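You operate a simulated robot arm through the tools that you are given. There is no shell and no other tool. Be economical: measure what you need, move in short steps, check, and stop when the job is done.

You are at the controls of a simulated robot arm. One attempt, no reset.

Task
Press the insert into the gold knob and put it in the READY cell.
Fine: use the small knob press, and leave its lever up.

Only the result counts: the job must be done as asked and must still hold three seconds after the hand-in. Knocking over, shifting, dropping, spilling or breaking anything else fails it.

Robot
A 6-joint arm with a two-finger parallel gripper, fixed in place. Base frame: the origin is at the foot of the arm, x ahead of it, y to its left, z up; the work surface is at about z = 800. Readings come in mm, rad, newtons and seconds.
With the tool pointing down near the work surface it reaches from about 240 to 640 mm from the base axis. Its first joint turns from -1.152 to 1.152 rad. Payload 2.7 kg.
The tool frame sits at the grasp point between the pads (the TCP): z along the fingers, y along the line on which they close. The tips reach 23 mm beyond it. The gripper opens to 94 mm. The fingers are 38 mm wide and 10 mm thick; the gripper's body (54 by 96 mm) begins 39 mm behind the TCP.
Orientation is that of the tool frame in the base frame, as [roll, pitch, yaw] about the fixed x, y, z axes, in that order (R = Rz(yaw) Ry(pitch) Rx(roll)). With the fingers straight down and closing along the base's y, the tool's x points along the base's -x, its y along +y and its z along -z.

Tools
- The arm moves only by the tool drive_tool. Its argument "targets" is a list of rows, each a list of 3 entries, a list of its own where there are three numbers: the shift along the tool's x, y, z in mm, then the turn, a rotation vector about the tool's x, y, z in rad, then the opening, from 0 (shut) to 1 (fully open). In form: [[[dx, dy, dz], [ax, ay, az], hand], ...]. A call has 1 to 12 rows; each row shifts and turns the commanded pose from where the row before left it, along the tool's axes as they then stand. Each row takes 0.2 s and may step no farther than 50 mm and 0.15 rad from the row before; otherwise, or with a gripper value out of range, the whole call is refused. Where a pose cannot be reached the arm comes as near as it can. A force on the tool above 40 N (or 10 N above the force at the start of the call, whichever is more), or a blocked arm, ends the call early, and 0.2 s more pass. The fingers move at their own pace (about 45 mm/s each) and stop on an object; they squeeze with about 29 N. The grip force told is the motor's: it shows also when the fingers shut on nothing. Time passes only in rows, and 0.2 s behind the last, so rows that do not move let the fingers close. The reply holds the time, the measured pose of the TCP, the force on the tool along the base axes, the opening and the grip force, in the units named above and with some noise, with the torque about the TCP (base axes, N m) and any sound that the robot's microphone picked up.
- Cameras (640 x 400 px; columns grow to the right, rows downward): "scene" is fixed at [92.6, -430, 1415.4]; the picture's right is [0.67, -0.74, 0.00], its down [-0.35, -0.32, -0.88] and it looks along [0.65, 0.59, -0.47] (base axes); focal length 270 px, centre (320, 200). "wrist" rides on the gripper at [87, 16, -75] in the tool frame; the picture's right is [-0.18, 0.98, 0.00], its down [-0.58, -0.11, -0.81] and it looks along [-0.79, -0.15, 0.59] (tool axes); focal length 243 px, centre (320, 200). There is no depth. A picture from a camera that has moved, and an enlarged one, comes with that camera's place and axes in the base frame and with its lens. The place of the scene camera against the robot may be out by one fixed shift of up to 12 mm in any direction.
- capture(camera): a new picture of that camera. The clock stands still meanwhile.
- enlarge(camera, box): a new picture of the part [left, top, right, bottom] of that camera's present view, enlarged. The clock stands still meanwhile.
- finish_job(): hands the job in; it is judged then, once.

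Work in short steps. Places have to be worked out from the pictures, the camera data and where the tool is seen: move nearer, look again, correct. Check each grasp and each placing, and mend what went wrong. You have 120 turns and 84 pictures in all, those below and enlarged ones among them. Open the gripper and draw the arm clear of the work before you hand the job in, unless the task says otherwise; then end with one line.

The tools are called by a JSON object that holds its "op" and its "data". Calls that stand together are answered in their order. drive_tool: Moves the arm, as the interface text tells. Its arguments: {"type":"object","properties":{"targets":{"type":"array"}},"required":["targets"]} The other tools are called the same way: capture (camera) takes a picture; enlarge (camera, box) takes an enlarged picture of a part of a camera's view; finish_job () hands the job in.

At the start:

```text
t: 0.0
tool_pos: [384.3, -106.0, 1253.4]
tool_rot: [3.139, 0.001, -3.14]
wrist_force: [0.3, 0.4, 0.5]
wrist_torque: [0.01, 0.02, 0.01]
gripper_width: 94.1
finger_force: 0.1
```

scene: 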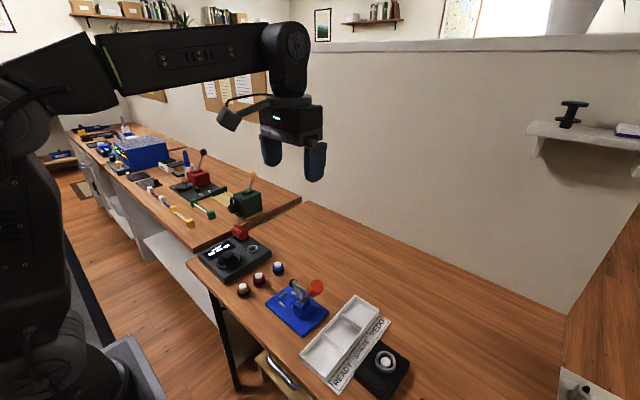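
wrist: 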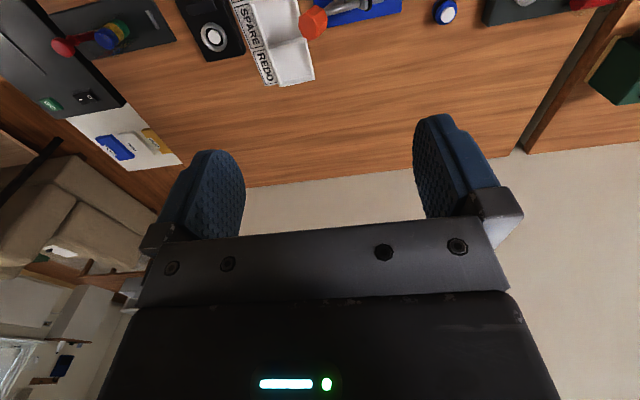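

I'll look closer at the work area first.

{"op": "enlarge", "data": {"camera": "scene", "box": [180, 215, 420, 400]}}

{"op": "enlarge", "data": {"camera": "scene", "box": [60, 110, 300, 260]}}

{"op": "enlarge", "data": {"camera": "wrist", "box": [0, 0, 640, 200]}}

```text
2.16 times, centred on (300, 308) of scene
camera zoom: at [92.6, -430.0, 1415.4], right [0.67, -0.74, 0.0], down [-0.35, -0.32, -0.88], along [0.65, 0.59, -0.47], focal length 584 px, centre (363, -32)
```

zoom: 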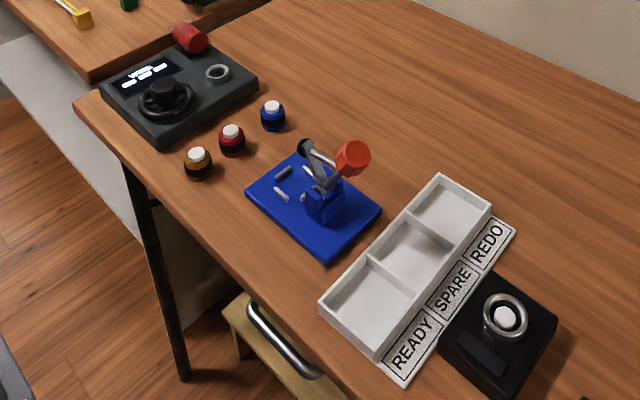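

```text
2.67 times, centred on (180, 185) of scene
camera zoom: at [92.6, -430.0, 1415.4], right [0.67, -0.74, 0.0], down [-0.35, -0.32, -0.88], along [0.65, 0.59, -0.47], focal length 721 px, centre (693, 240)
```

zoom: 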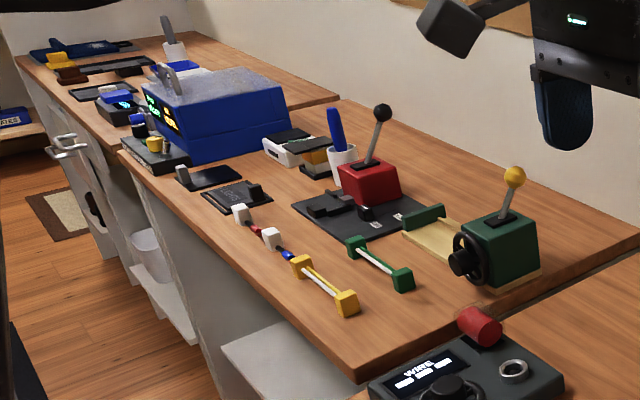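

```text
1.00 times, centred on (320, 100) of wrist (not enlarged: the box is as wide or as high as the picture)
camera zoom: at [298.2, -88.8, 1326.5], right [0.18, 0.98, 0.0], down [0.58, -0.11, 0.81], along [0.79, -0.15, -0.59], focal length 243 px, centre (320, 300)
```

zoom: 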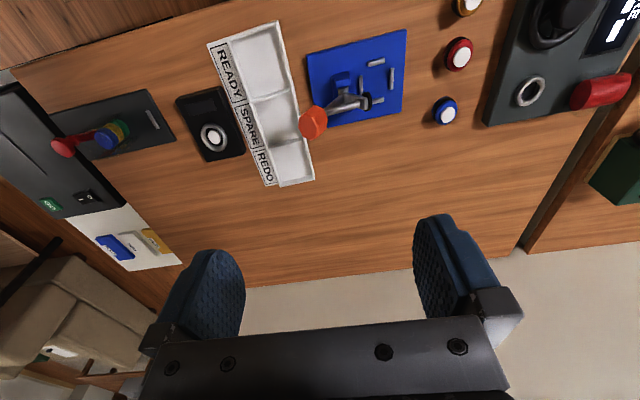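

The knobs (gold, red, blue) stand in a row near (360–470, 110); the blue press is near (424,-49) and the tray near (400,-190). I'll move lower behind the knobs for a closer look.

{"op": "drive_tool", "data": {"targets": [[[12, 26, 34], [0, 0, 0], 1], [[12, 26, 34], [0, 0, 0], 1], [[12, 26, 34], [0, 0, 0], 1], [[12, 26, 34], [0, 0, 0], 1], [[12, 26, 34], [0, 0, 0], 1], [[12, 26, 34], [0, 0, 0], 1]]}}

{"op": "capture", "data": {"camera": "wrist"}}

{"op": "capture", "data": {"camera": "scene"}}

```text
t: 1.4
tool_pos: [315.3, 49.5, 1050.4]
tool_rot: [3.139, 0.004, -3.139]
wrist_force: [-0.2, -0.3, 0.9]
wrist_torque: [0.0, 0.05, 0.03]
gripper_width: 94.3
finger_force: 0.0
```

```text
78 pictures are left
camera wrist: at [229.9, 65.5, 1123.3], right [0.18, 0.98, 0.0], down [0.58, -0.11, 0.81], along [0.79, -0.15, -0.59], focal length 243 px, centre (320, 200)
```

wrist: 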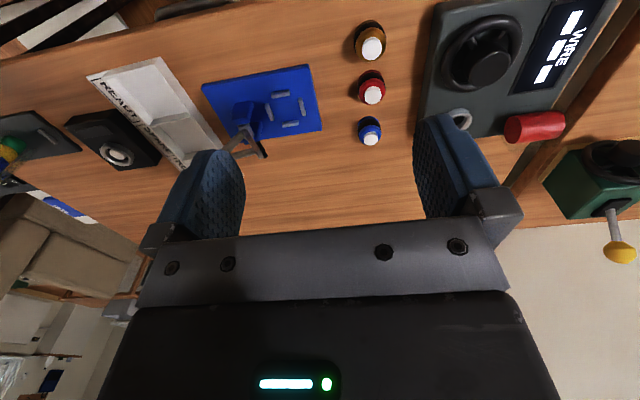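

```text
77 pictures are left
```

scene: 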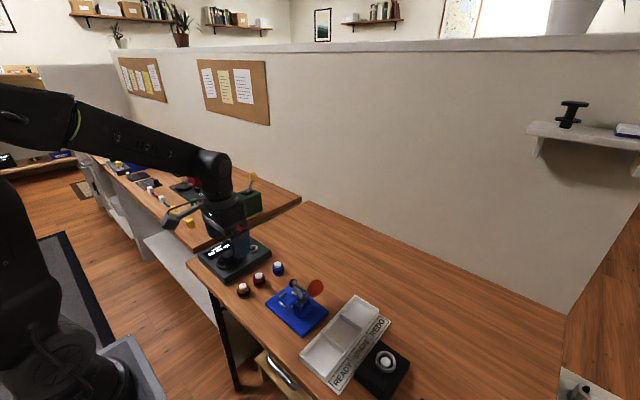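

{"op": "enlarge", "data": {"camera": "wrist", "box": [320, 0, 440, 160]}}

{"op": "enlarge", "data": {"camera": "wrist", "box": [180, 50, 340, 170]}}

{"op": "enlarge", "data": {"camera": "scene", "box": [220, 250, 340, 340]}}

```text
2.50 times, centred on (380, 80) of wrist
camera zoom: at [229.9, 65.5, 1123.3], right [0.18, 0.98, 0.0], down [0.58, -0.11, 0.81], along [0.79, -0.15, -0.59], focal length 606 px, centre (170, 500)
```

zoom: 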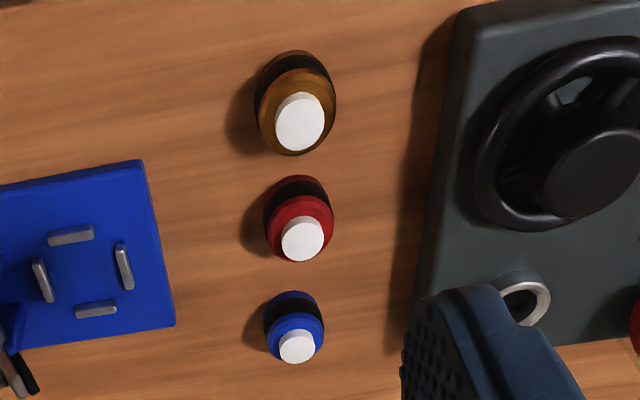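

```text
3.33 times, centred on (260, 110) of wrist
camera zoom: at [229.9, 65.5, 1123.3], right [0.18, 0.98, 0.0], down [0.58, -0.11, 0.81], along [0.79, -0.15, -0.59], focal length 809 px, centre (520, 500)
```

zoom: 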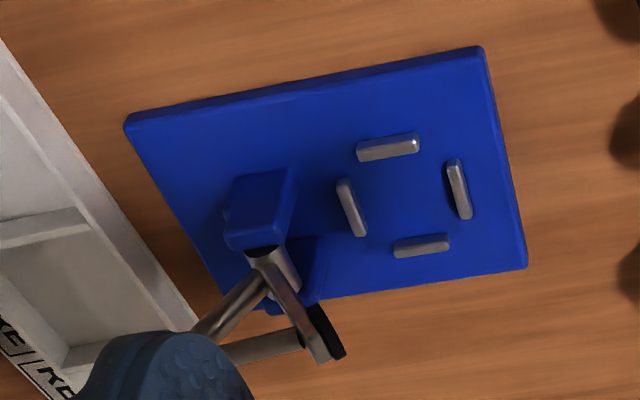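

```text
4.44 times, centred on (280, 295) of scene
camera zoom: at [92.6, -430.0, 1415.4], right [0.67, -0.74, 0.0], down [-0.35, -0.32, -0.88], along [0.65, 0.59, -0.47], focal length 1201 px, centre (498, -222)
```

zoom: 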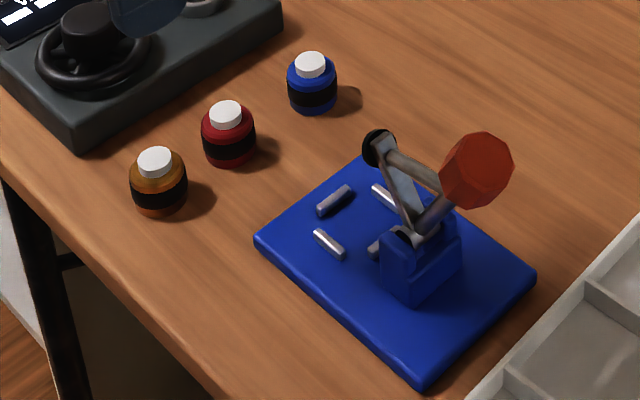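

The press plate spans about x 370–470, y −123..23 with the nest at about (421,−21), gap ≈40 mm, and the lever pivots on a post near y −70. I'll lower behind the press for a side view of it.

{"op": "drive_tool", "data": {"targets": [[[6, -25, 38], [0, 0, 0], 1], [[6, -25, 38], [0, 0, 0], 1], [[6, -25, 38], [0, 0, 0], 1], [[6, -25, 36], [0, 0, 0], 1]]}}

{"op": "capture", "data": {"camera": "wrist"}}

```text
t: 2.4
tool_pos: [288.5, -50.3, 900.3]
tool_rot: [3.139, 0.001, -3.141]
wrist_force: [1.1, -0.3, -0.5]
wrist_torque: [0.0, 0.0, 0.0]
gripper_width: 94.0
finger_force: 0.0
```

```text
73 pictures are left
camera wrist: at [203.5, -34.0, 973.0], right [0.18, 0.98, 0.0], down [0.58, -0.11, 0.81], along [0.79, -0.15, -0.59], focal length 243 px, centre (320, 200)
```

wrist: 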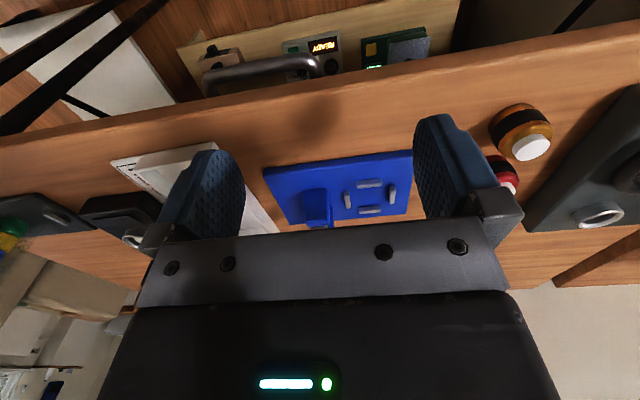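

{"op": "enlarge", "data": {"camera": "wrist", "box": [160, 0, 480, 110]}}

{"op": "enlarge", "data": {"camera": "wrist", "box": [240, 140, 430, 235]}}

{"op": "enlarge", "data": {"camera": "wrist", "box": [470, 80, 590, 200]}}

```text
2.00 times, centred on (320, 55) of wrist
camera zoom: at [203.5, -34.0, 973.0], right [0.18, 0.98, 0.0], down [0.58, -0.11, 0.81], along [0.79, -0.15, -0.59], focal length 485 px, centre (320, 490)
```

zoom: 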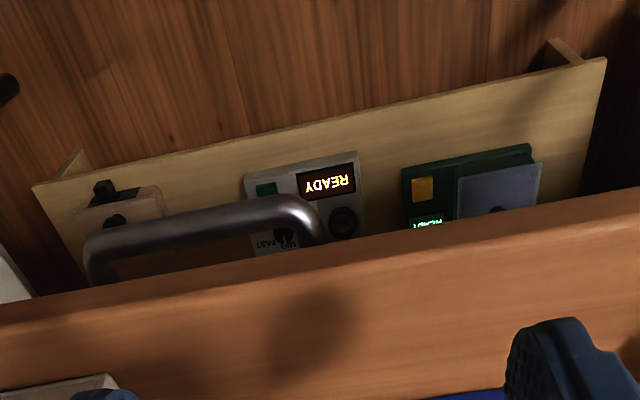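

```text
3.37 times, centred on (335, 188) of wrist
camera zoom: at [203.5, -34.0, 973.0], right [0.18, 0.98, 0.0], down [0.58, -0.11, 0.81], along [0.79, -0.15, -0.59], focal length 817 px, centre (270, 242)
```

zoom: 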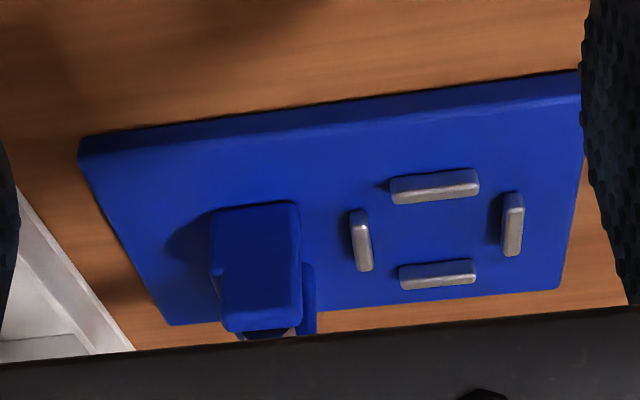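

```text
3.33 times, centred on (530, 140) of wrist
camera zoom: at [203.5, -34.0, 973.0], right [0.18, 0.98, 0.0], down [0.58, -0.11, 0.81], along [0.79, -0.15, -0.59], focal length 809 px, centre (-380, 400)
```

zoom: 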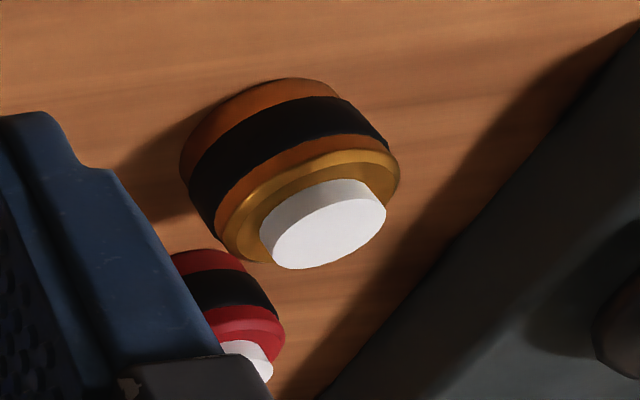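

I'll rise to see the lever between the fingers.

{"op": "drive_tool", "data": {"targets": [[[0, -2, -40], [0, 0, 0], 1], [[0, -2, -40], [0, 0, 0], 1], [[0, -2, -40], [0, 0, 0], 1]]}}

{"op": "enlarge", "data": {"camera": "wrist", "box": [220, 70, 440, 230]}}

{"op": "enlarge", "data": {"camera": "scene", "box": [260, 265, 340, 340]}}

```text
t: 3.2
tool_pos: [288.9, -57.7, 1017.4]
tool_rot: [3.139, 0.0, -3.14]
wrist_force: [0.7, 0.4, 0.1]
wrist_torque: [0.01, -0.01, -0.03]
gripper_width: 94.0
finger_force: 0.0
```

```text
2.50 times, centred on (330, 150) of wrist
camera zoom: at [202.0, -40.7, 1092.1], right [0.18, 0.98, 0.0], down [0.58, -0.11, 0.81], along [0.79, -0.15, -0.59], focal length 606 px, centre (295, 325)
```

zoom: 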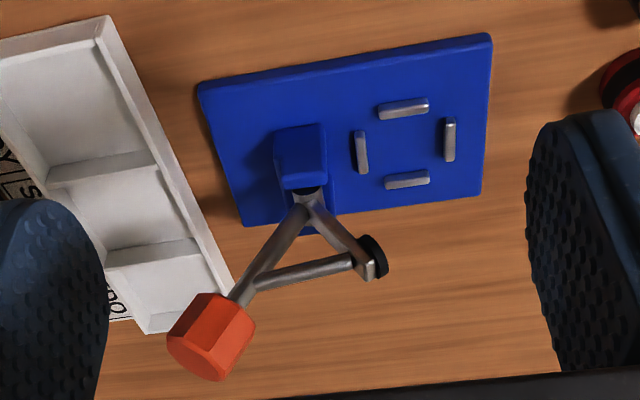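

```text
5.33 times, centred on (300, 302) of scene
camera zoom: at [92.6, -430.0, 1415.4], right [0.67, -0.74, 0.0], down [-0.35, -0.32, -0.88], along [0.65, 0.59, -0.47], focal length 1441 px, centre (427, -347)
```

zoom: 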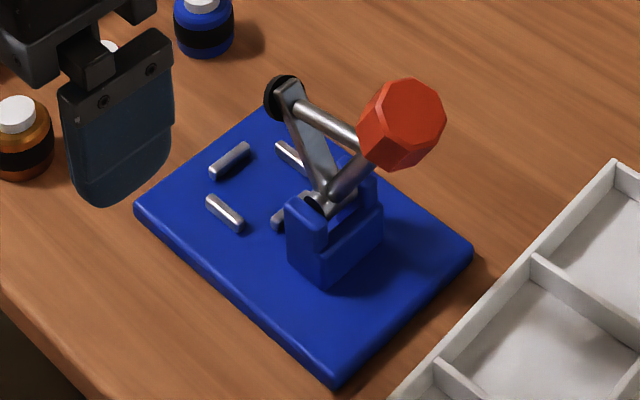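

The lever is a rigid bell-crank pivoting about x near (420,−75,844): foot at ≈(y −45, z 894), handle at ≈(y −121, z 930). I need the size of the wrist camera housing to judge clearance, so I look at the gripper.

{"op": "enlarge", "data": {"camera": "scene", "box": [180, 150, 340, 320]}}

```text
2.35 times, centred on (260, 235) of scene
camera zoom: at [92.6, -430.0, 1415.4], right [0.67, -0.74, 0.0], down [-0.35, -0.32, -0.88], along [0.65, 0.59, -0.47], focal length 636 px, centre (461, 118)
```

zoom: 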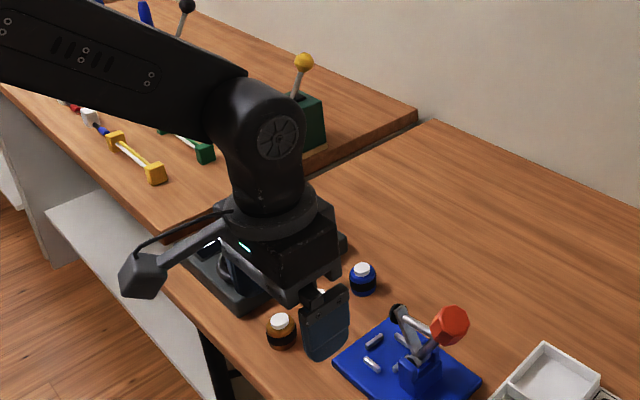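

Clearance plan: grip the knob with fingers closing along x, tool top leaning toward +y by 0.4 rad so the body avoids the foot. First the yaw of −90° about the tool axis.

{"op": "drive_tool", "data": {"targets": [[[0, 0, 0], [0, 0, -0.1428], 1], [[0, 0, 0], [0, 0, -0.1428], 1], [[0, 0, 0], [0, 0, -0.1428], 1], [[0, 0, 0], [0, 0, -0.1428], 1], [[0, 0, 0], [0, 0, -0.1428], 1], [[0, 0, 0], [0, 0, -0.1428], 1], [[0, 0, 0], [0, 0, -0.1428], 1], [[0, 0, 0], [0, 0, -0.1428], 1], [[0, 0, 0], [0, 0, -0.1428], 1], [[0, 0, 0], [0, 0, -0.1428], 1], [[0, 0, 0], [0, 0, -0.1428], 1]]}}

```text
t: 5.6
tool_pos: [287.4, -53.5, 1017.6]
tool_rot: [-3.14, 0.003, -1.567]
wrist_force: [0.4, 0.0, 0.5]
wrist_torque: [-0.02, -0.02, 0.01]
gripper_width: 94.0
finger_force: 0.1
```

Yaw done. Now translate toward above the gold knob (353, ~100).

{"op": "drive_tool", "data": {"targets": [[[-38, -16, 14], [0, 0, 0], 1], [[-38, -16, 14], [0, 0, 0], 1], [[-38, -16, 14], [0, 0, 0], 1], [[-38, -16, 14], [0, 0, 0], 1]]}}

{"op": "capture", "data": {"camera": "wrist"}}

```text
t: 6.6
tool_pos: [353.0, 99.2, 961.7]
tool_rot: [-3.14, 0.001, -1.572]
wrist_force: [-0.1, -0.7, -0.2]
wrist_torque: [-0.03, 0.03, 0.0]
gripper_width: 94.2
finger_force: 0.1
```

```text
66 pictures are left
camera wrist: at [338.5, 12.5, 1035.0], right [-0.98, 0.18, 0.0], down [0.11, 0.58, 0.81], along [0.15, 0.79, -0.59], focal length 243 px, centre (320, 200)
```

wrist: 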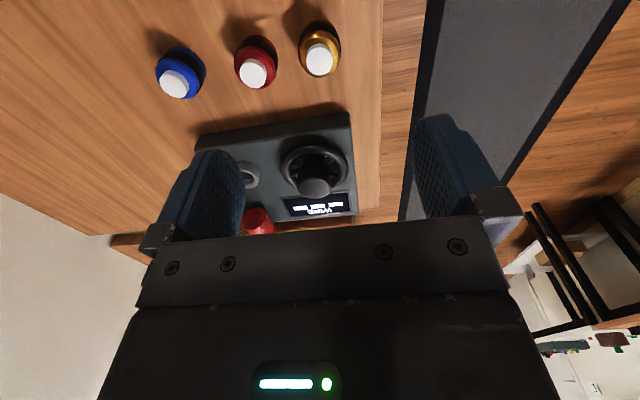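

Triangulation gives gold at ≈(354,100), insert top z≈831 (body top ≈824). I'll tilt 0.35 rad about tool y, set the opening to 44 mm, and descend to z≈885 to check alignment.

{"op": "drive_tool", "data": {"targets": [[[0, 0, 0], [0, 0.1167, 0], 0.47], [[0, 0, 0], [0, 0.1167, 0], 0.47], [[0, 0, 0], [0, 0.1167, 0], 0.47], [[-16.3, 0, 34.5], [0, 0, 0], 0.47], [[-16.3, 0, 34.5], [0, 0, 0], 0.47], [[0, 0, 0], [0, 0, 0], 0.47]]}}

{"op": "capture", "data": {"camera": "wrist"}}

{"op": "enlarge", "data": {"camera": "scene", "box": [200, 230, 320, 320]}}

```text
t: 8.0
tool_pos: [353.7, 106.0, 887.7]
tool_rot: [-3.139, -0.349, -1.57]
wrist_force: [-0.4, -0.8, 0.1]
wrist_torque: [0.03, 0.01, -0.02]
gripper_width: 44.2
finger_force: 0.0
```

```text
65 pictures are left
camera wrist: at [339.2, 51.1, 986.2], right [-0.98, 0.17, -0.07], down [0.11, 0.82, 0.56], along [0.15, 0.54, -0.83], focal length 243 px, centre (320, 200)
```

wrist: 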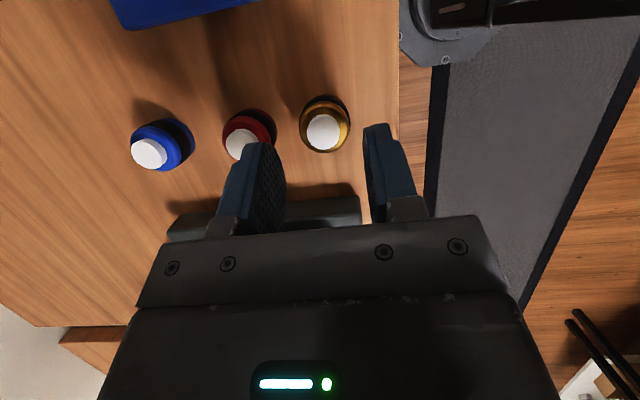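

```text
4.44 times, centred on (260, 275) of scene
camera zoom: at [92.6, -430.0, 1415.4], right [0.67, -0.74, 0.0], down [-0.35, -0.32, -0.88], along [0.65, 0.59, -0.47], focal length 1201 px, centre (587, -133)
```

zoom: 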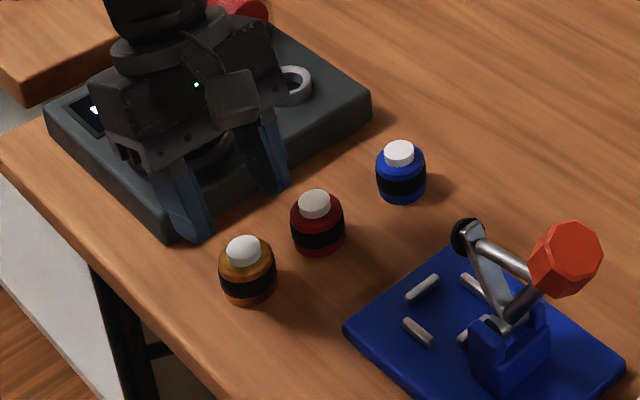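

Gold refined to (356.5,100). I correct x by +3 and descend partway for a check.

{"op": "drive_tool", "data": {"targets": [[[-4, -2.8, 11], [0, 0, 0], 0.47], [[-4, 0, 11], [0, 0, 0], 0.47], [[-4, 0, 11], [0, 0, 0], 0.47]]}}

{"op": "enlarge", "data": {"camera": "wrist", "box": [200, 80, 440, 230]}}

{"op": "enlarge", "data": {"camera": "scene", "box": [210, 240, 290, 310]}}

```text
t: 8.8
tool_pos: [355.4, 105.0, 851.4]
tool_rot: [-3.138, -0.349, -1.57]
wrist_force: [-0.6, -0.4, 0.0]
wrist_torque: [0.03, 0.02, 0.0]
gripper_width: 44.2
finger_force: 0.0
```

```text
2.67 times, centred on (320, 155) of wrist
camera zoom: at [340.3, 49.8, 950.7], right [-0.98, 0.17, -0.07], down [0.11, 0.82, 0.56], along [0.15, 0.54, -0.83], focal length 647 px, centre (320, 320)
```

zoom: 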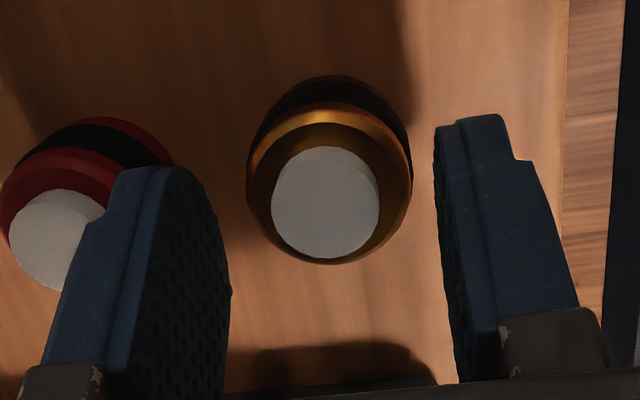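

```text
5.71 times, centred on (250, 275) of scene
camera zoom: at [92.6, -430.0, 1415.4], right [0.67, -0.74, 0.0], down [-0.35, -0.32, -0.88], along [0.65, 0.59, -0.47], focal length 1544 px, centre (720, -229)
```

zoom: 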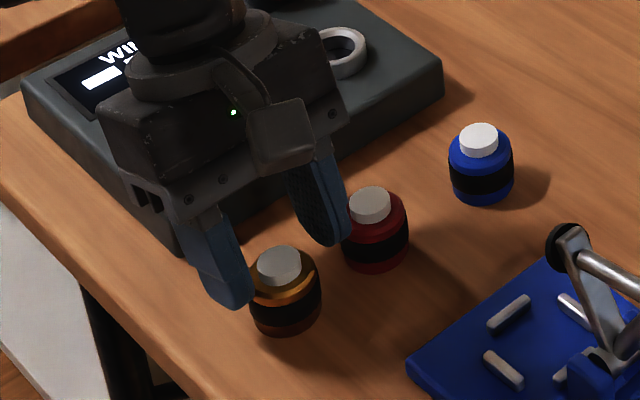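

Knob centred at (356,100) between the fingers with red clear. Descend to z≈834.

{"op": "drive_tool", "data": {"targets": [[[-3.5, -0.6, 8], [0, 0, 0], 0.47], [[-3.5, 0, 8], [0, 0, 0], 0.47]]}}

{"op": "enlarge", "data": {"camera": "wrist", "box": [200, 80, 440, 230]}}

{"op": "enlarge", "data": {"camera": "scene", "box": [210, 240, 290, 310]}}

```text
t: 9.4
tool_pos: [356.4, 107.3, 834.3]
tool_rot: [-3.14, -0.349, -1.571]
wrist_force: [-0.9, -0.5, 0.1]
wrist_torque: [0.0, -0.03, -0.01]
gripper_width: 44.3
finger_force: 0.0
```

```text
2.67 times, centred on (320, 155) of wrist
camera zoom: at [341.1, 51.1, 933.1], right [-0.98, 0.17, -0.07], down [0.11, 0.82, 0.56], along [0.15, 0.54, -0.83], focal length 647 px, centre (320, 320)
```

zoom: 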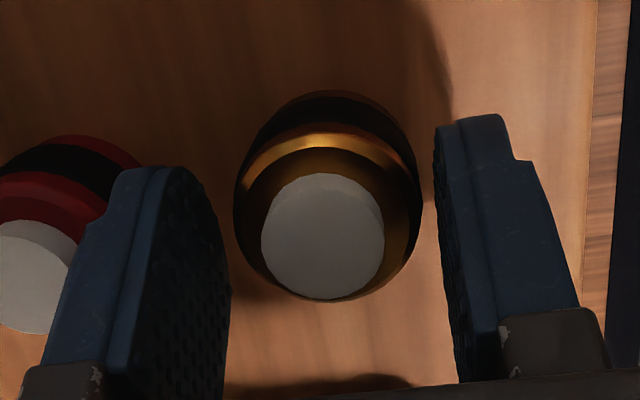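

```text
5.71 times, centred on (250, 275) of scene
camera zoom: at [92.6, -430.0, 1415.4], right [0.67, -0.74, 0.0], down [-0.35, -0.32, -0.88], along [0.65, 0.59, -0.47], focal length 1544 px, centre (720, -229)
```

zoom: 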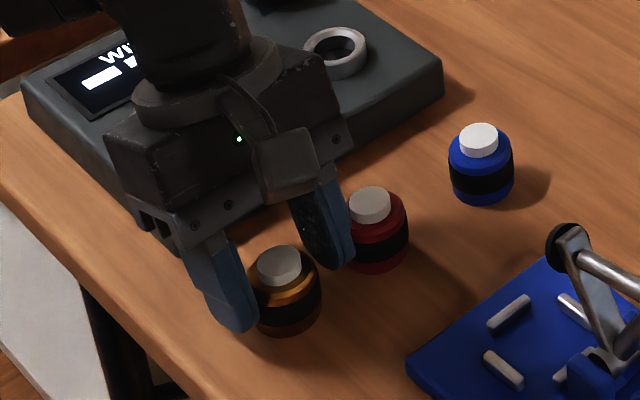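

Aligned; close on the knob.

{"op": "drive_tool", "data": {"targets": [[[0, 0, 0], [0, 0, 0], 0.3], [[0, 0, 0], [0, 0, 0], 0.2], [[0, 0, 0], [0, 0, 0], 0.2]]}}

{"op": "enlarge", "data": {"camera": "scene", "box": [210, 240, 290, 310]}}

```text
t: 10.2
tool_pos: [355.4, 105.2, 834.6]
tool_rot: [-3.14, -0.351, -1.57]
wrist_force: [-0.2, 0.8, 0.4]
wrist_torque: [0.02, 0.02, -0.03]
gripper_width: 32.7
finger_force: 28.8
```

```text
5.71 times, centred on (250, 275) of scene
camera zoom: at [92.6, -430.0, 1415.4], right [0.67, -0.74, 0.0], down [-0.35, -0.32, -0.88], along [0.65, 0.59, -0.47], focal length 1544 px, centre (720, -229)
```

zoom: 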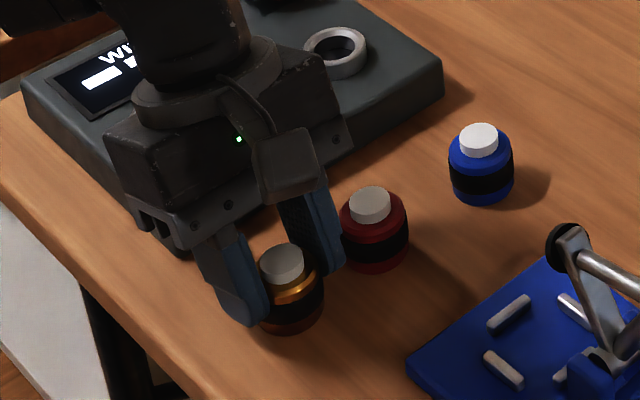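

Gripped (32.7 mm, 29 N). Lift vertically 60 mm and check.

{"op": "drive_tool", "data": {"targets": [[[6.9, 0, -18.8], [0, 0, 0], 0.2], [[6.9, 0, -18.8], [0, 0, 0], 0.2], [[6.9, 0, -18.8], [0, 0, 0], 0.2]]}}

{"op": "enlarge", "data": {"camera": "wrist", "box": [200, 80, 440, 230]}}

{"op": "enlarge", "data": {"camera": "scene", "box": [200, 210, 320, 310]}}

```text
t: 11.0
tool_pos: [353.8, 105.8, 896.2]
tool_rot: [-3.139, -0.349, -1.569]
wrist_force: [0.3, 0.8, -0.6]
wrist_torque: [-0.05, 0.0, 0.01]
gripper_width: 32.7
finger_force: 29.5
```

```text
2.67 times, centred on (320, 155) of wrist
camera zoom: at [340.0, 50.5, 994.8], right [-0.98, 0.17, -0.06], down [0.11, 0.82, 0.56], along [0.15, 0.54, -0.83], focal length 647 px, centre (320, 320)
```

zoom: 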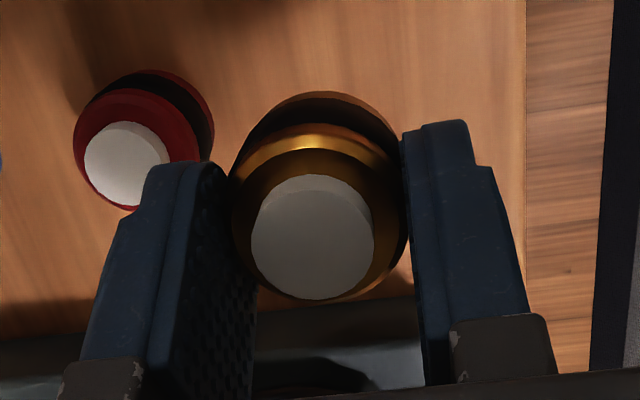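

```text
4.00 times, centred on (260, 260) of scene
camera zoom: at [92.6, -430.0, 1415.4], right [0.67, -0.74, 0.0], down [-0.35, -0.32, -0.88], along [0.65, 0.59, -0.47], focal length 1081 px, centre (560, -40)
```

zoom: 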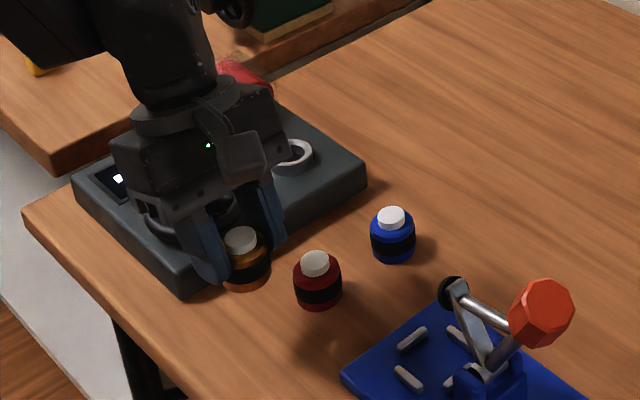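

Knob held upright, offset about −6 mm in y from the TCP. Carry it above the nest at z≈960.

{"op": "drive_tool", "data": {"targets": [[[17, 0, -47], [0, 0, 0], 0.2], [[30, -17, 7], [0, 0, 0], 0.2], [[30, -17, 7], [0, 0, 0], 0.2], [[30, -17, 7], [0, 0, 0], 0.2], [[28.6, -15.5, 7.4], [0, 0, 0], 0.2], [[0, 0, 0], [0, 0, 0], 0.2]]}}

{"op": "capture", "data": {"camera": "wrist"}}

{"op": "enlarge", "data": {"camera": "scene", "box": [240, 210, 360, 340]}}

```text
t: 12.4
tool_pos: [421.4, -15.0, 958.2]
tool_rot: [-3.138, -0.347, -1.569]
wrist_force: [-0.4, 0.1, -0.4]
wrist_torque: [0.01, -0.02, -0.08]
gripper_width: 32.4
finger_force: 28.6
```

```text
56 pictures are left
camera wrist: at [406.5, -70.3, 1056.4], right [-0.98, 0.17, -0.06], down [0.11, 0.82, 0.56], along [0.15, 0.54, -0.83], focal length 243 px, centre (320, 200)
```

wrist: 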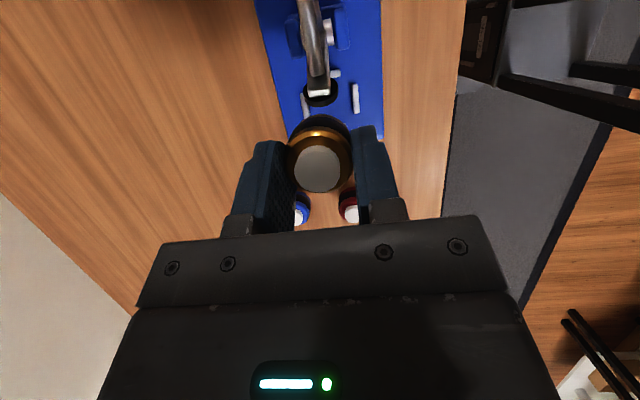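

```text
3.08 times, centred on (300, 275) of scene
camera zoom: at [92.6, -430.0, 1415.4], right [0.67, -0.74, 0.0], down [-0.35, -0.32, -0.88], along [0.65, 0.59, -0.47], focal length 832 px, centre (382, -31)
```

zoom: 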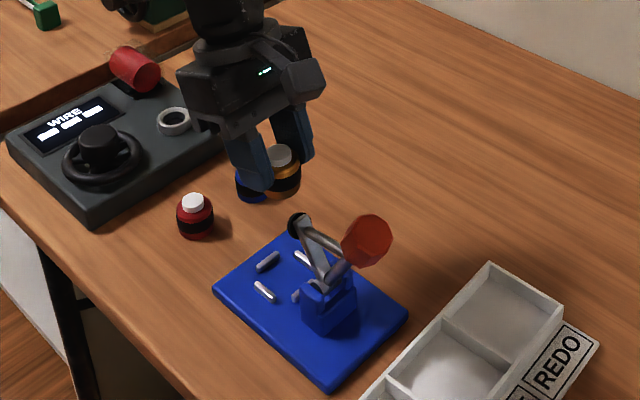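

{"op": "enlarge", "data": {"camera": "wrist", "box": [240, 0, 400, 140]}}

```text
2.86 times, centred on (320, 70) of wrist
camera zoom: at [406.5, -70.3, 1056.4], right [-0.98, 0.17, -0.06], down [0.11, 0.82, 0.56], along [0.15, 0.54, -0.83], focal length 693 px, centre (320, 571)
```

zoom: 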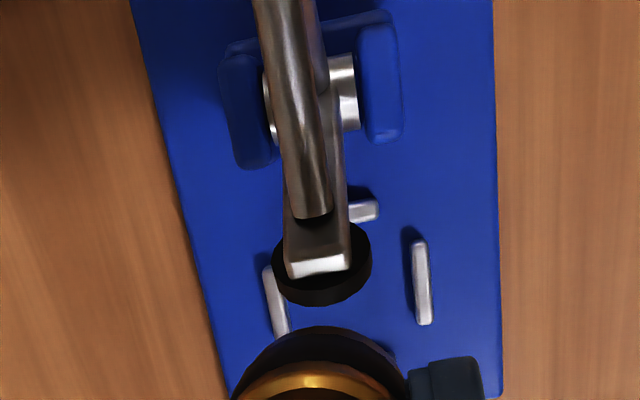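

Bars seen at x≈397 and 446, y≈−20.5: nest centre ≈(421,−20.5). Descend to z≈900 first.

{"op": "drive_tool", "data": {"targets": [[[-10.3, 0.2, 27.1], [0, 0, 0], 0.2], [[-10.3, 0, 27.1], [0, 0, 0], 0.2], [[0, 0, 0], [0, 0, 0], 0.2]]}}

{"op": "enlarge", "data": {"camera": "wrist", "box": [220, 0, 420, 230]}}

{"op": "enlarge", "data": {"camera": "scene", "box": [240, 230, 350, 340]}}

```text
t: 13.2
tool_pos: [420.5, -16.2, 898.7]
tool_rot: [3.141, -0.349, -1.57]
wrist_force: [-0.2, 0.3, -0.1]
wrist_torque: [-0.02, 0.06, -0.01]
gripper_width: 32.1
finger_force: 28.8
```

```text
1.74 times, centred on (320, 115) of wrist
camera zoom: at [406.0, -69.5, 997.5], right [-0.98, 0.17, -0.06], down [0.11, 0.82, 0.56], along [0.15, 0.54, -0.83], focal length 422 px, centre (320, 348)
```

zoom: 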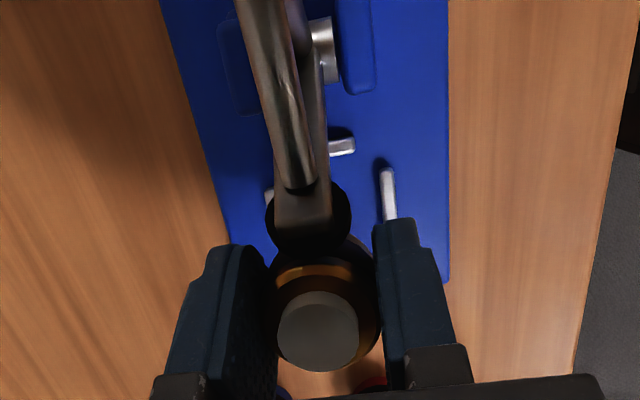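

```text
3.64 times, centred on (295, 285) of scene
camera zoom: at [92.6, -430.0, 1415.4], right [0.67, -0.74, 0.0], down [-0.35, -0.32, -0.88], along [0.65, 0.59, -0.47], focal length 983 px, centre (411, -109)
```

zoom: 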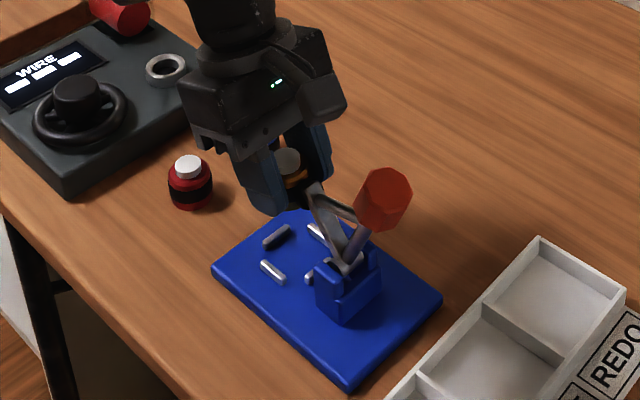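

Knob is now beside the foot pad without contact. Shift +2 mm in y and continue down to z≈868, watching force.

{"op": "drive_tool", "data": {"targets": [[[-2, 0, -0.7], [0, 0, 0], 0.2], [[-5.2, 0, 14.1], [0, 0, 0], 0.2], [[-5.2, 0, 14.1], [0, 0, 0], 0.2], [[0, 0, 0], [0, 0, 0], 0.2]]}}

{"op": "enlarge", "data": {"camera": "wrist", "box": [220, 0, 420, 230]}}

{"op": "enlarge", "data": {"camera": "scene", "box": [250, 240, 340, 330]}}

```text
t: 14.2
tool_pos: [422.6, -13.4, 869.0]
tool_rot: [3.141, -0.35, -1.57]
wrist_force: [0.0, 0.0, -0.2]
wrist_torque: [0.0, -0.01, 0.01]
gripper_width: 32.0
finger_force: 28.9
```

```text
1.74 times, centred on (320, 115) of wrist
camera zoom: at [406.6, -68.1, 968.9], right [-0.98, 0.17, -0.07], down [0.11, 0.82, 0.56], along [0.15, 0.54, -0.83], focal length 422 px, centre (320, 348)
```

zoom: 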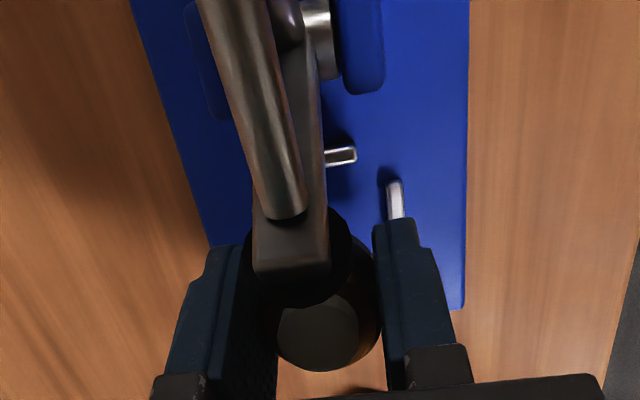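

```text
4.44 times, centred on (295, 285) of scene
camera zoom: at [92.6, -430.0, 1415.4], right [0.67, -0.74, 0.0], down [-0.35, -0.32, -0.88], along [0.65, 0.59, -0.47], focal length 1201 px, centre (431, -178)
```

zoom: 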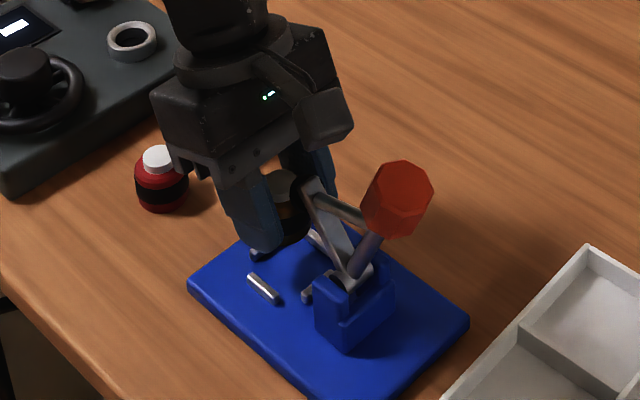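

Still no contact. Continue to z≈850.

{"op": "drive_tool", "data": {"targets": [[[-3, 0, 9], [0, 0, 0], 0.2], [[-3, 0, 9], [0, 0, 0], 0.2], [[0, 0, 0], [0, 0, 0], 0.2]]}}

{"op": "enlarge", "data": {"camera": "wrist", "box": [220, 0, 420, 230]}}

{"op": "enlarge", "data": {"camera": "scene", "box": [255, 255, 335, 325]}}

```text
t: 15.0
tool_pos: [422.4, -14.0, 850.8]
tool_rot: [-3.139, -0.349, -1.569]
wrist_force: [0.3, 0.0, -1.0]
wrist_torque: [0.0, -0.02, 0.01]
gripper_width: 32.1
finger_force: 29.0
```

```text
1.74 times, centred on (320, 115) of wrist
camera zoom: at [407.8, -69.2, 949.8], right [-0.98, 0.17, -0.07], down [0.11, 0.82, 0.56], along [0.15, 0.54, -0.83], focal length 422 px, centre (320, 348)
```

zoom: 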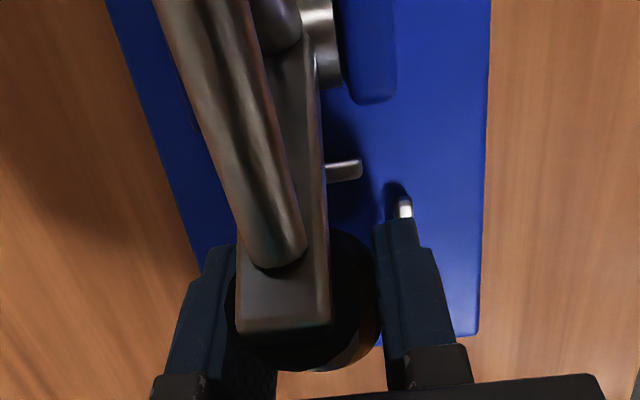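

```text
5.71 times, centred on (295, 290) of scene
camera zoom: at [92.6, -430.0, 1415.4], right [0.67, -0.74, 0.0], down [-0.35, -0.32, -0.88], along [0.65, 0.59, -0.47], focal length 1544 px, centre (463, -314)
```

zoom: 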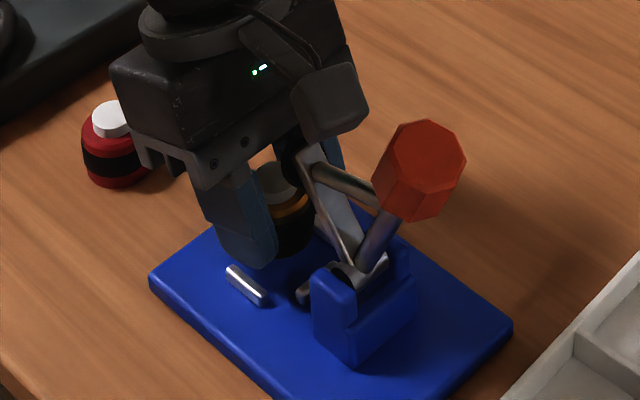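

Everything lines up; lower another 6 mm in small steps, checking force.

{"op": "drive_tool", "data": {"targets": [[[-0.7, 0.5, 1.9], [0, 0, 0], 0.2], [[-0.7, 0, 1.9], [0, 0, 0], 0.2], [[-0.7, 0, 1.9], [0, 0, 0], 0.2], [[0, 0, 0], [0, 0, 0], 0.2]]}}

{"op": "enlarge", "data": {"camera": "scene", "box": [265, 270, 315, 315]}}

```text
t: 16.0
tool_pos: [420.8, -13.8, 847.5]
tool_rot: [-3.139, -0.351, -1.571]
wrist_force: [-7.2, -4.6, 18.6]
wrist_torque: [0.04, 0.45, 0.17]
gripper_width: 32.0
finger_force: 29.2
```

```text
8.89 times, centred on (290, 292) of scene
camera zoom: at [92.2, -430.1, 1415.4], right [0.67, -0.74, 0.0], down [-0.35, -0.32, -0.88], along [0.65, 0.59, -0.47], focal length 2402 px, centre (587, -622)
```

zoom: 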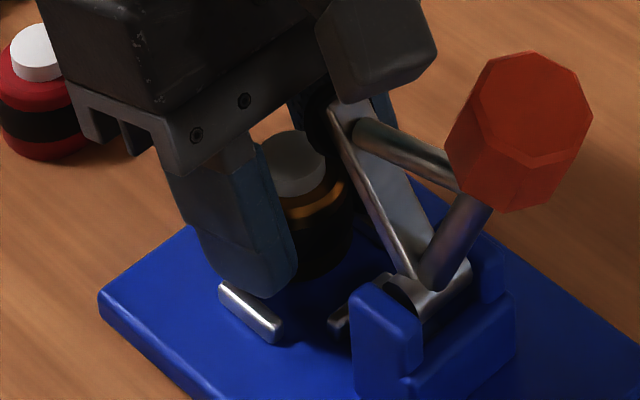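

Contact force 18.6 N at (−x, +y) of the TCP: a fingertip corner rests on the low‑x bar, so the knob is already within the nest and just a couple of mm above the plate. Ease up 1 mm and open a little to let it settle.

{"op": "drive_tool", "data": {"targets": [[[0.4, 0, -1], [0, 0, 0], 0.2], [[0, 0, 0], [0, 0, 0], 0.36], [[0, 0, 0], [0, 0, 0], 0.4], [[0, 0, 0], [0, 0, 0], 0.44], [[0, 0, 0], [0, 0, 0], 0.44]]}}

{"op": "enlarge", "data": {"camera": "scene", "box": [265, 270, 315, 315]}}

```text
t: 17.2
tool_pos: [420.8, -13.6, 847.2]
tool_rot: [-3.138, -0.349, -1.572]
wrist_force: [0.4, 0.2, -0.2]
wrist_torque: [0.01, 0.01, -0.03]
gripper_width: 41.2
finger_force: 0.0
```

```text
8.89 times, centred on (290, 292) of scene
camera zoom: at [92.6, -430.0, 1415.4], right [0.67, -0.74, 0.0], down [-0.35, -0.32, -0.88], along [0.65, 0.59, -0.47], focal length 2402 px, centre (587, -622)
```

zoom: 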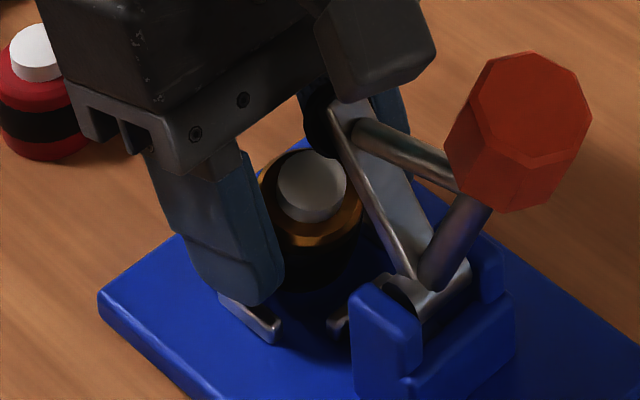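

Released with no residual force; knob dropped slightly. Withdraw straight up and look.

{"op": "drive_tool", "data": {"targets": [[[3.4, 0, -9.4], [0, 0, 0], 0.47], [[6.9, 0, -18.8], [0, 0, 0], 0.47], [[10.3, 0, -28.2], [0, 0, 0], 0.47], [[10.3, 0, -28.2], [0, 0, 0], 0.47], [[0, 0, 0], [0, 0, 0], 0.47]]}}

{"op": "enlarge", "data": {"camera": "scene", "box": [260, 265, 320, 320]}}

{"op": "enlarge", "data": {"camera": "wrist", "box": [240, 0, 400, 160]}}

```text
t: 18.4
tool_pos: [419.6, -14.5, 936.6]
tool_rot: [-3.139, -0.349, -1.572]
wrist_force: [0.4, -0.5, 0.1]
wrist_torque: [0.01, 0.0, -0.01]
gripper_width: 44.0
finger_force: 0.0
```

```text
7.27 times, centred on (290, 292) of scene
camera zoom: at [92.6, -430.0, 1415.4], right [0.67, -0.74, 0.0], down [-0.35, -0.32, -0.88], along [0.65, 0.59, -0.47], focal length 1965 px, centre (538, -473)
```

zoom: 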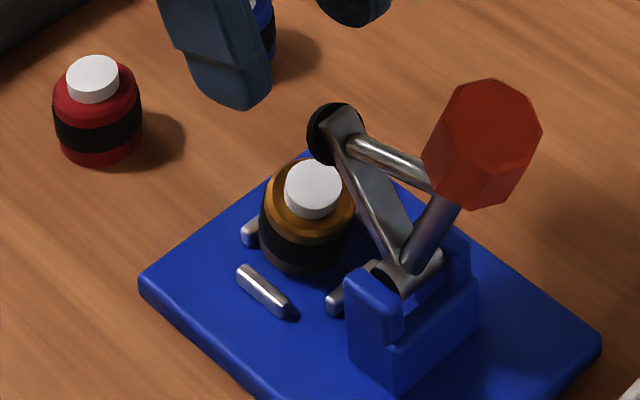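

```text
2.50 times, centred on (320, 80) of wrist
camera zoom: at [405.4, -69.7, 1034.9], right [-0.98, 0.17, -0.06], down [0.11, 0.82, 0.56], along [0.15, 0.54, -0.83], focal length 606 px, centre (320, 500)
```

zoom: 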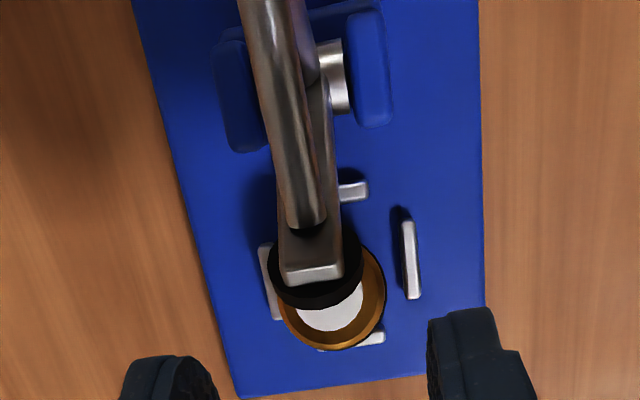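

The knob leans: it is about 3–5 mm too far +x/+y, with its base on the +y bar (matches the contact torque). I'll regrip it around x≈424 and shift it −y/−x into the nest.

{"op": "drive_tool", "data": {"targets": [[[-11.4, -4, 28.7], [0, 0, 0], 0.5], [[-11.4, 0, 28.7], [0, 0, 0], 0.5], [[0, 0, 0], [0, 0, 0], 0.5]]}}

{"op": "enlarge", "data": {"camera": "wrist", "box": [230, 60, 410, 210]}}

{"op": "enlarge", "data": {"camera": "scene", "box": [260, 265, 320, 320]}}

```text
t: 19.2
tool_pos: [423.5, -15.4, 875.8]
tool_rot: [-3.14, -0.348, -1.571]
wrist_force: [0.1, -0.7, -0.3]
wrist_torque: [0.01, 0.0, -0.02]
gripper_width: 47.0
finger_force: 0.1
```

```text
2.67 times, centred on (320, 135) of wrist
camera zoom: at [409.6, -70.0, 974.3], right [-0.98, 0.17, -0.06], down [0.11, 0.82, 0.56], along [0.15, 0.54, -0.83], focal length 647 px, centre (320, 373)
```

zoom: 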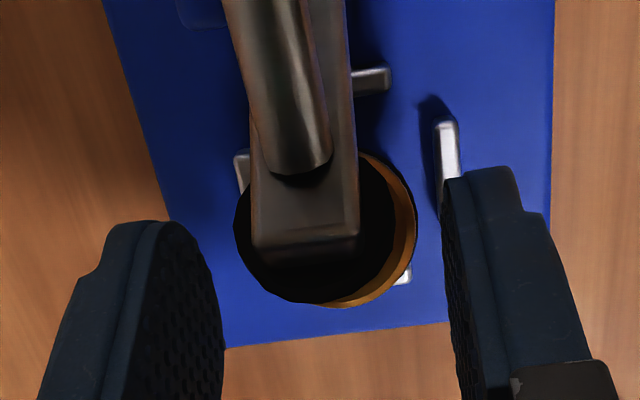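

```text
7.27 times, centred on (290, 292) of scene
camera zoom: at [92.6, -430.0, 1415.4], right [0.67, -0.74, 0.0], down [-0.35, -0.32, -0.88], along [0.65, 0.59, -0.47], focal length 1965 px, centre (538, -473)
```

zoom: 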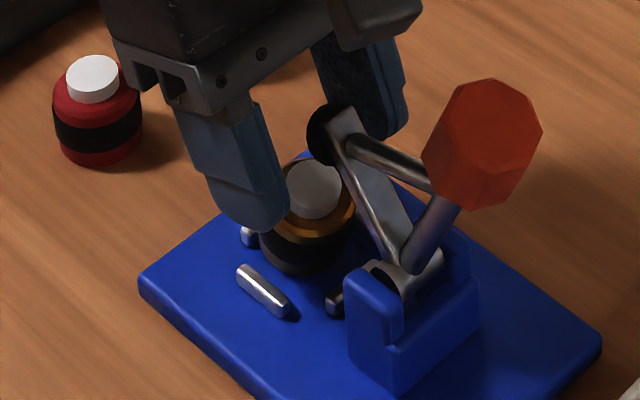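

Knob centre is at y≈−12 versus nest −20. I go down with the TCP at y≈−6 (to keep foot clearance), then grip.

{"op": "drive_tool", "data": {"targets": [[[-8, 0, -2.9], [0, 0, 0], 0.5], [[-5.3, 0, 14.5], [0, 0, 0], 0.5], [[-5.3, 0, 14.6], [0, 0, 0], 0.5], [[0, 0, 0], [0, 0, 0], 0.5]]}}

{"op": "enlarge", "data": {"camera": "wrist", "box": [230, 60, 410, 210]}}

{"op": "enlarge", "data": {"camera": "scene", "box": [260, 265, 320, 320]}}

```text
t: 20.2
tool_pos: [427.8, -2.2, 843.8]
tool_rot: [-3.138, -0.349, -1.571]
wrist_force: [0.5, 0.7, -0.9]
wrist_torque: [-0.02, -0.01, -0.02]
gripper_width: 47.0
finger_force: 0.1
```

```text
2.67 times, centred on (320, 135) of wrist
camera zoom: at [411.9, -58.3, 943.4], right [-0.98, 0.17, -0.07], down [0.11, 0.82, 0.56], along [0.15, 0.54, -0.83], focal length 647 px, centre (320, 373)
```

zoom: 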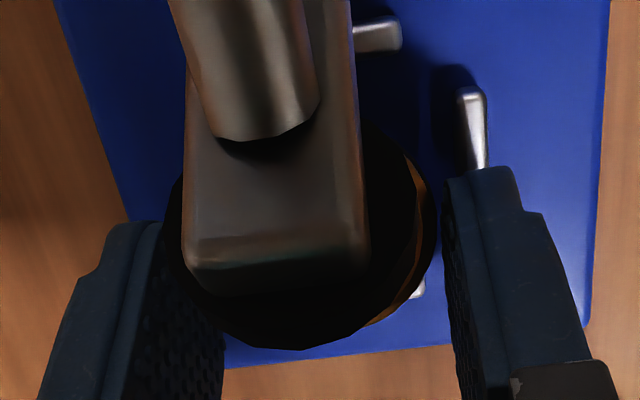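

```text
7.27 times, centred on (290, 292) of scene
camera zoom: at [92.6, -430.0, 1415.4], right [0.67, -0.74, 0.0], down [-0.35, -0.32, -0.88], along [0.65, 0.59, -0.47], focal length 1965 px, centre (538, -473)
```

zoom: 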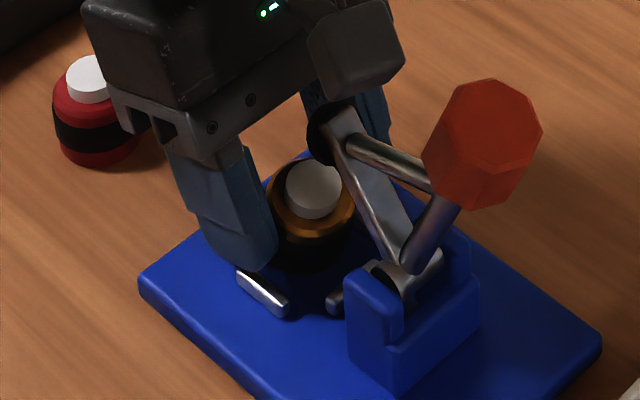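

Knob sits nearer the −x finger; I shift 2 mm toward −x and close.

{"op": "drive_tool", "data": {"targets": [[[0, 2, 0], [0, 0, 0], 0.5], [[0, 0, 0], [0, 0, 0], 0.4], [[0, 0, 0], [0, 0, 0], 0.3], [[0, 0, 0], [0, 0, 0], 0.2], [[0, 0, 0], [0, 0, 0], 0.2]]}}

{"op": "enlarge", "data": {"camera": "scene", "box": [260, 265, 320, 320]}}

```text
t: 21.4
tool_pos: [422.0, -2.6, 843.8]
tool_rot: [-3.141, -0.351, -1.571]
wrist_force: [-14.4, 5.0, 7.0]
wrist_torque: [0.06, 0.47, 0.04]
gripper_width: 32.2
finger_force: 28.6
```

```text
7.27 times, centred on (290, 292) of scene
camera zoom: at [92.2, -429.9, 1415.5], right [0.67, -0.74, 0.0], down [-0.35, -0.32, -0.88], along [0.65, 0.59, -0.47], focal length 1965 px, centre (538, -473)
```

zoom: 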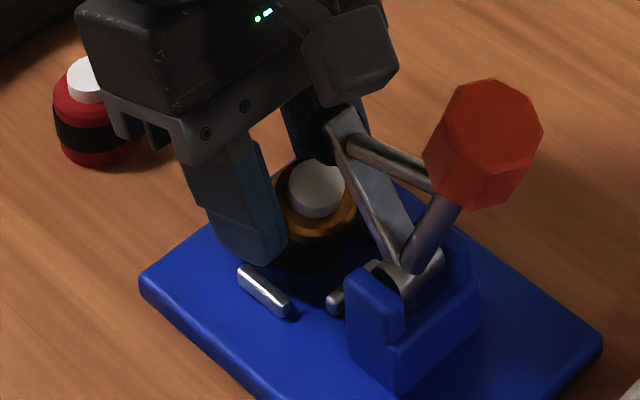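

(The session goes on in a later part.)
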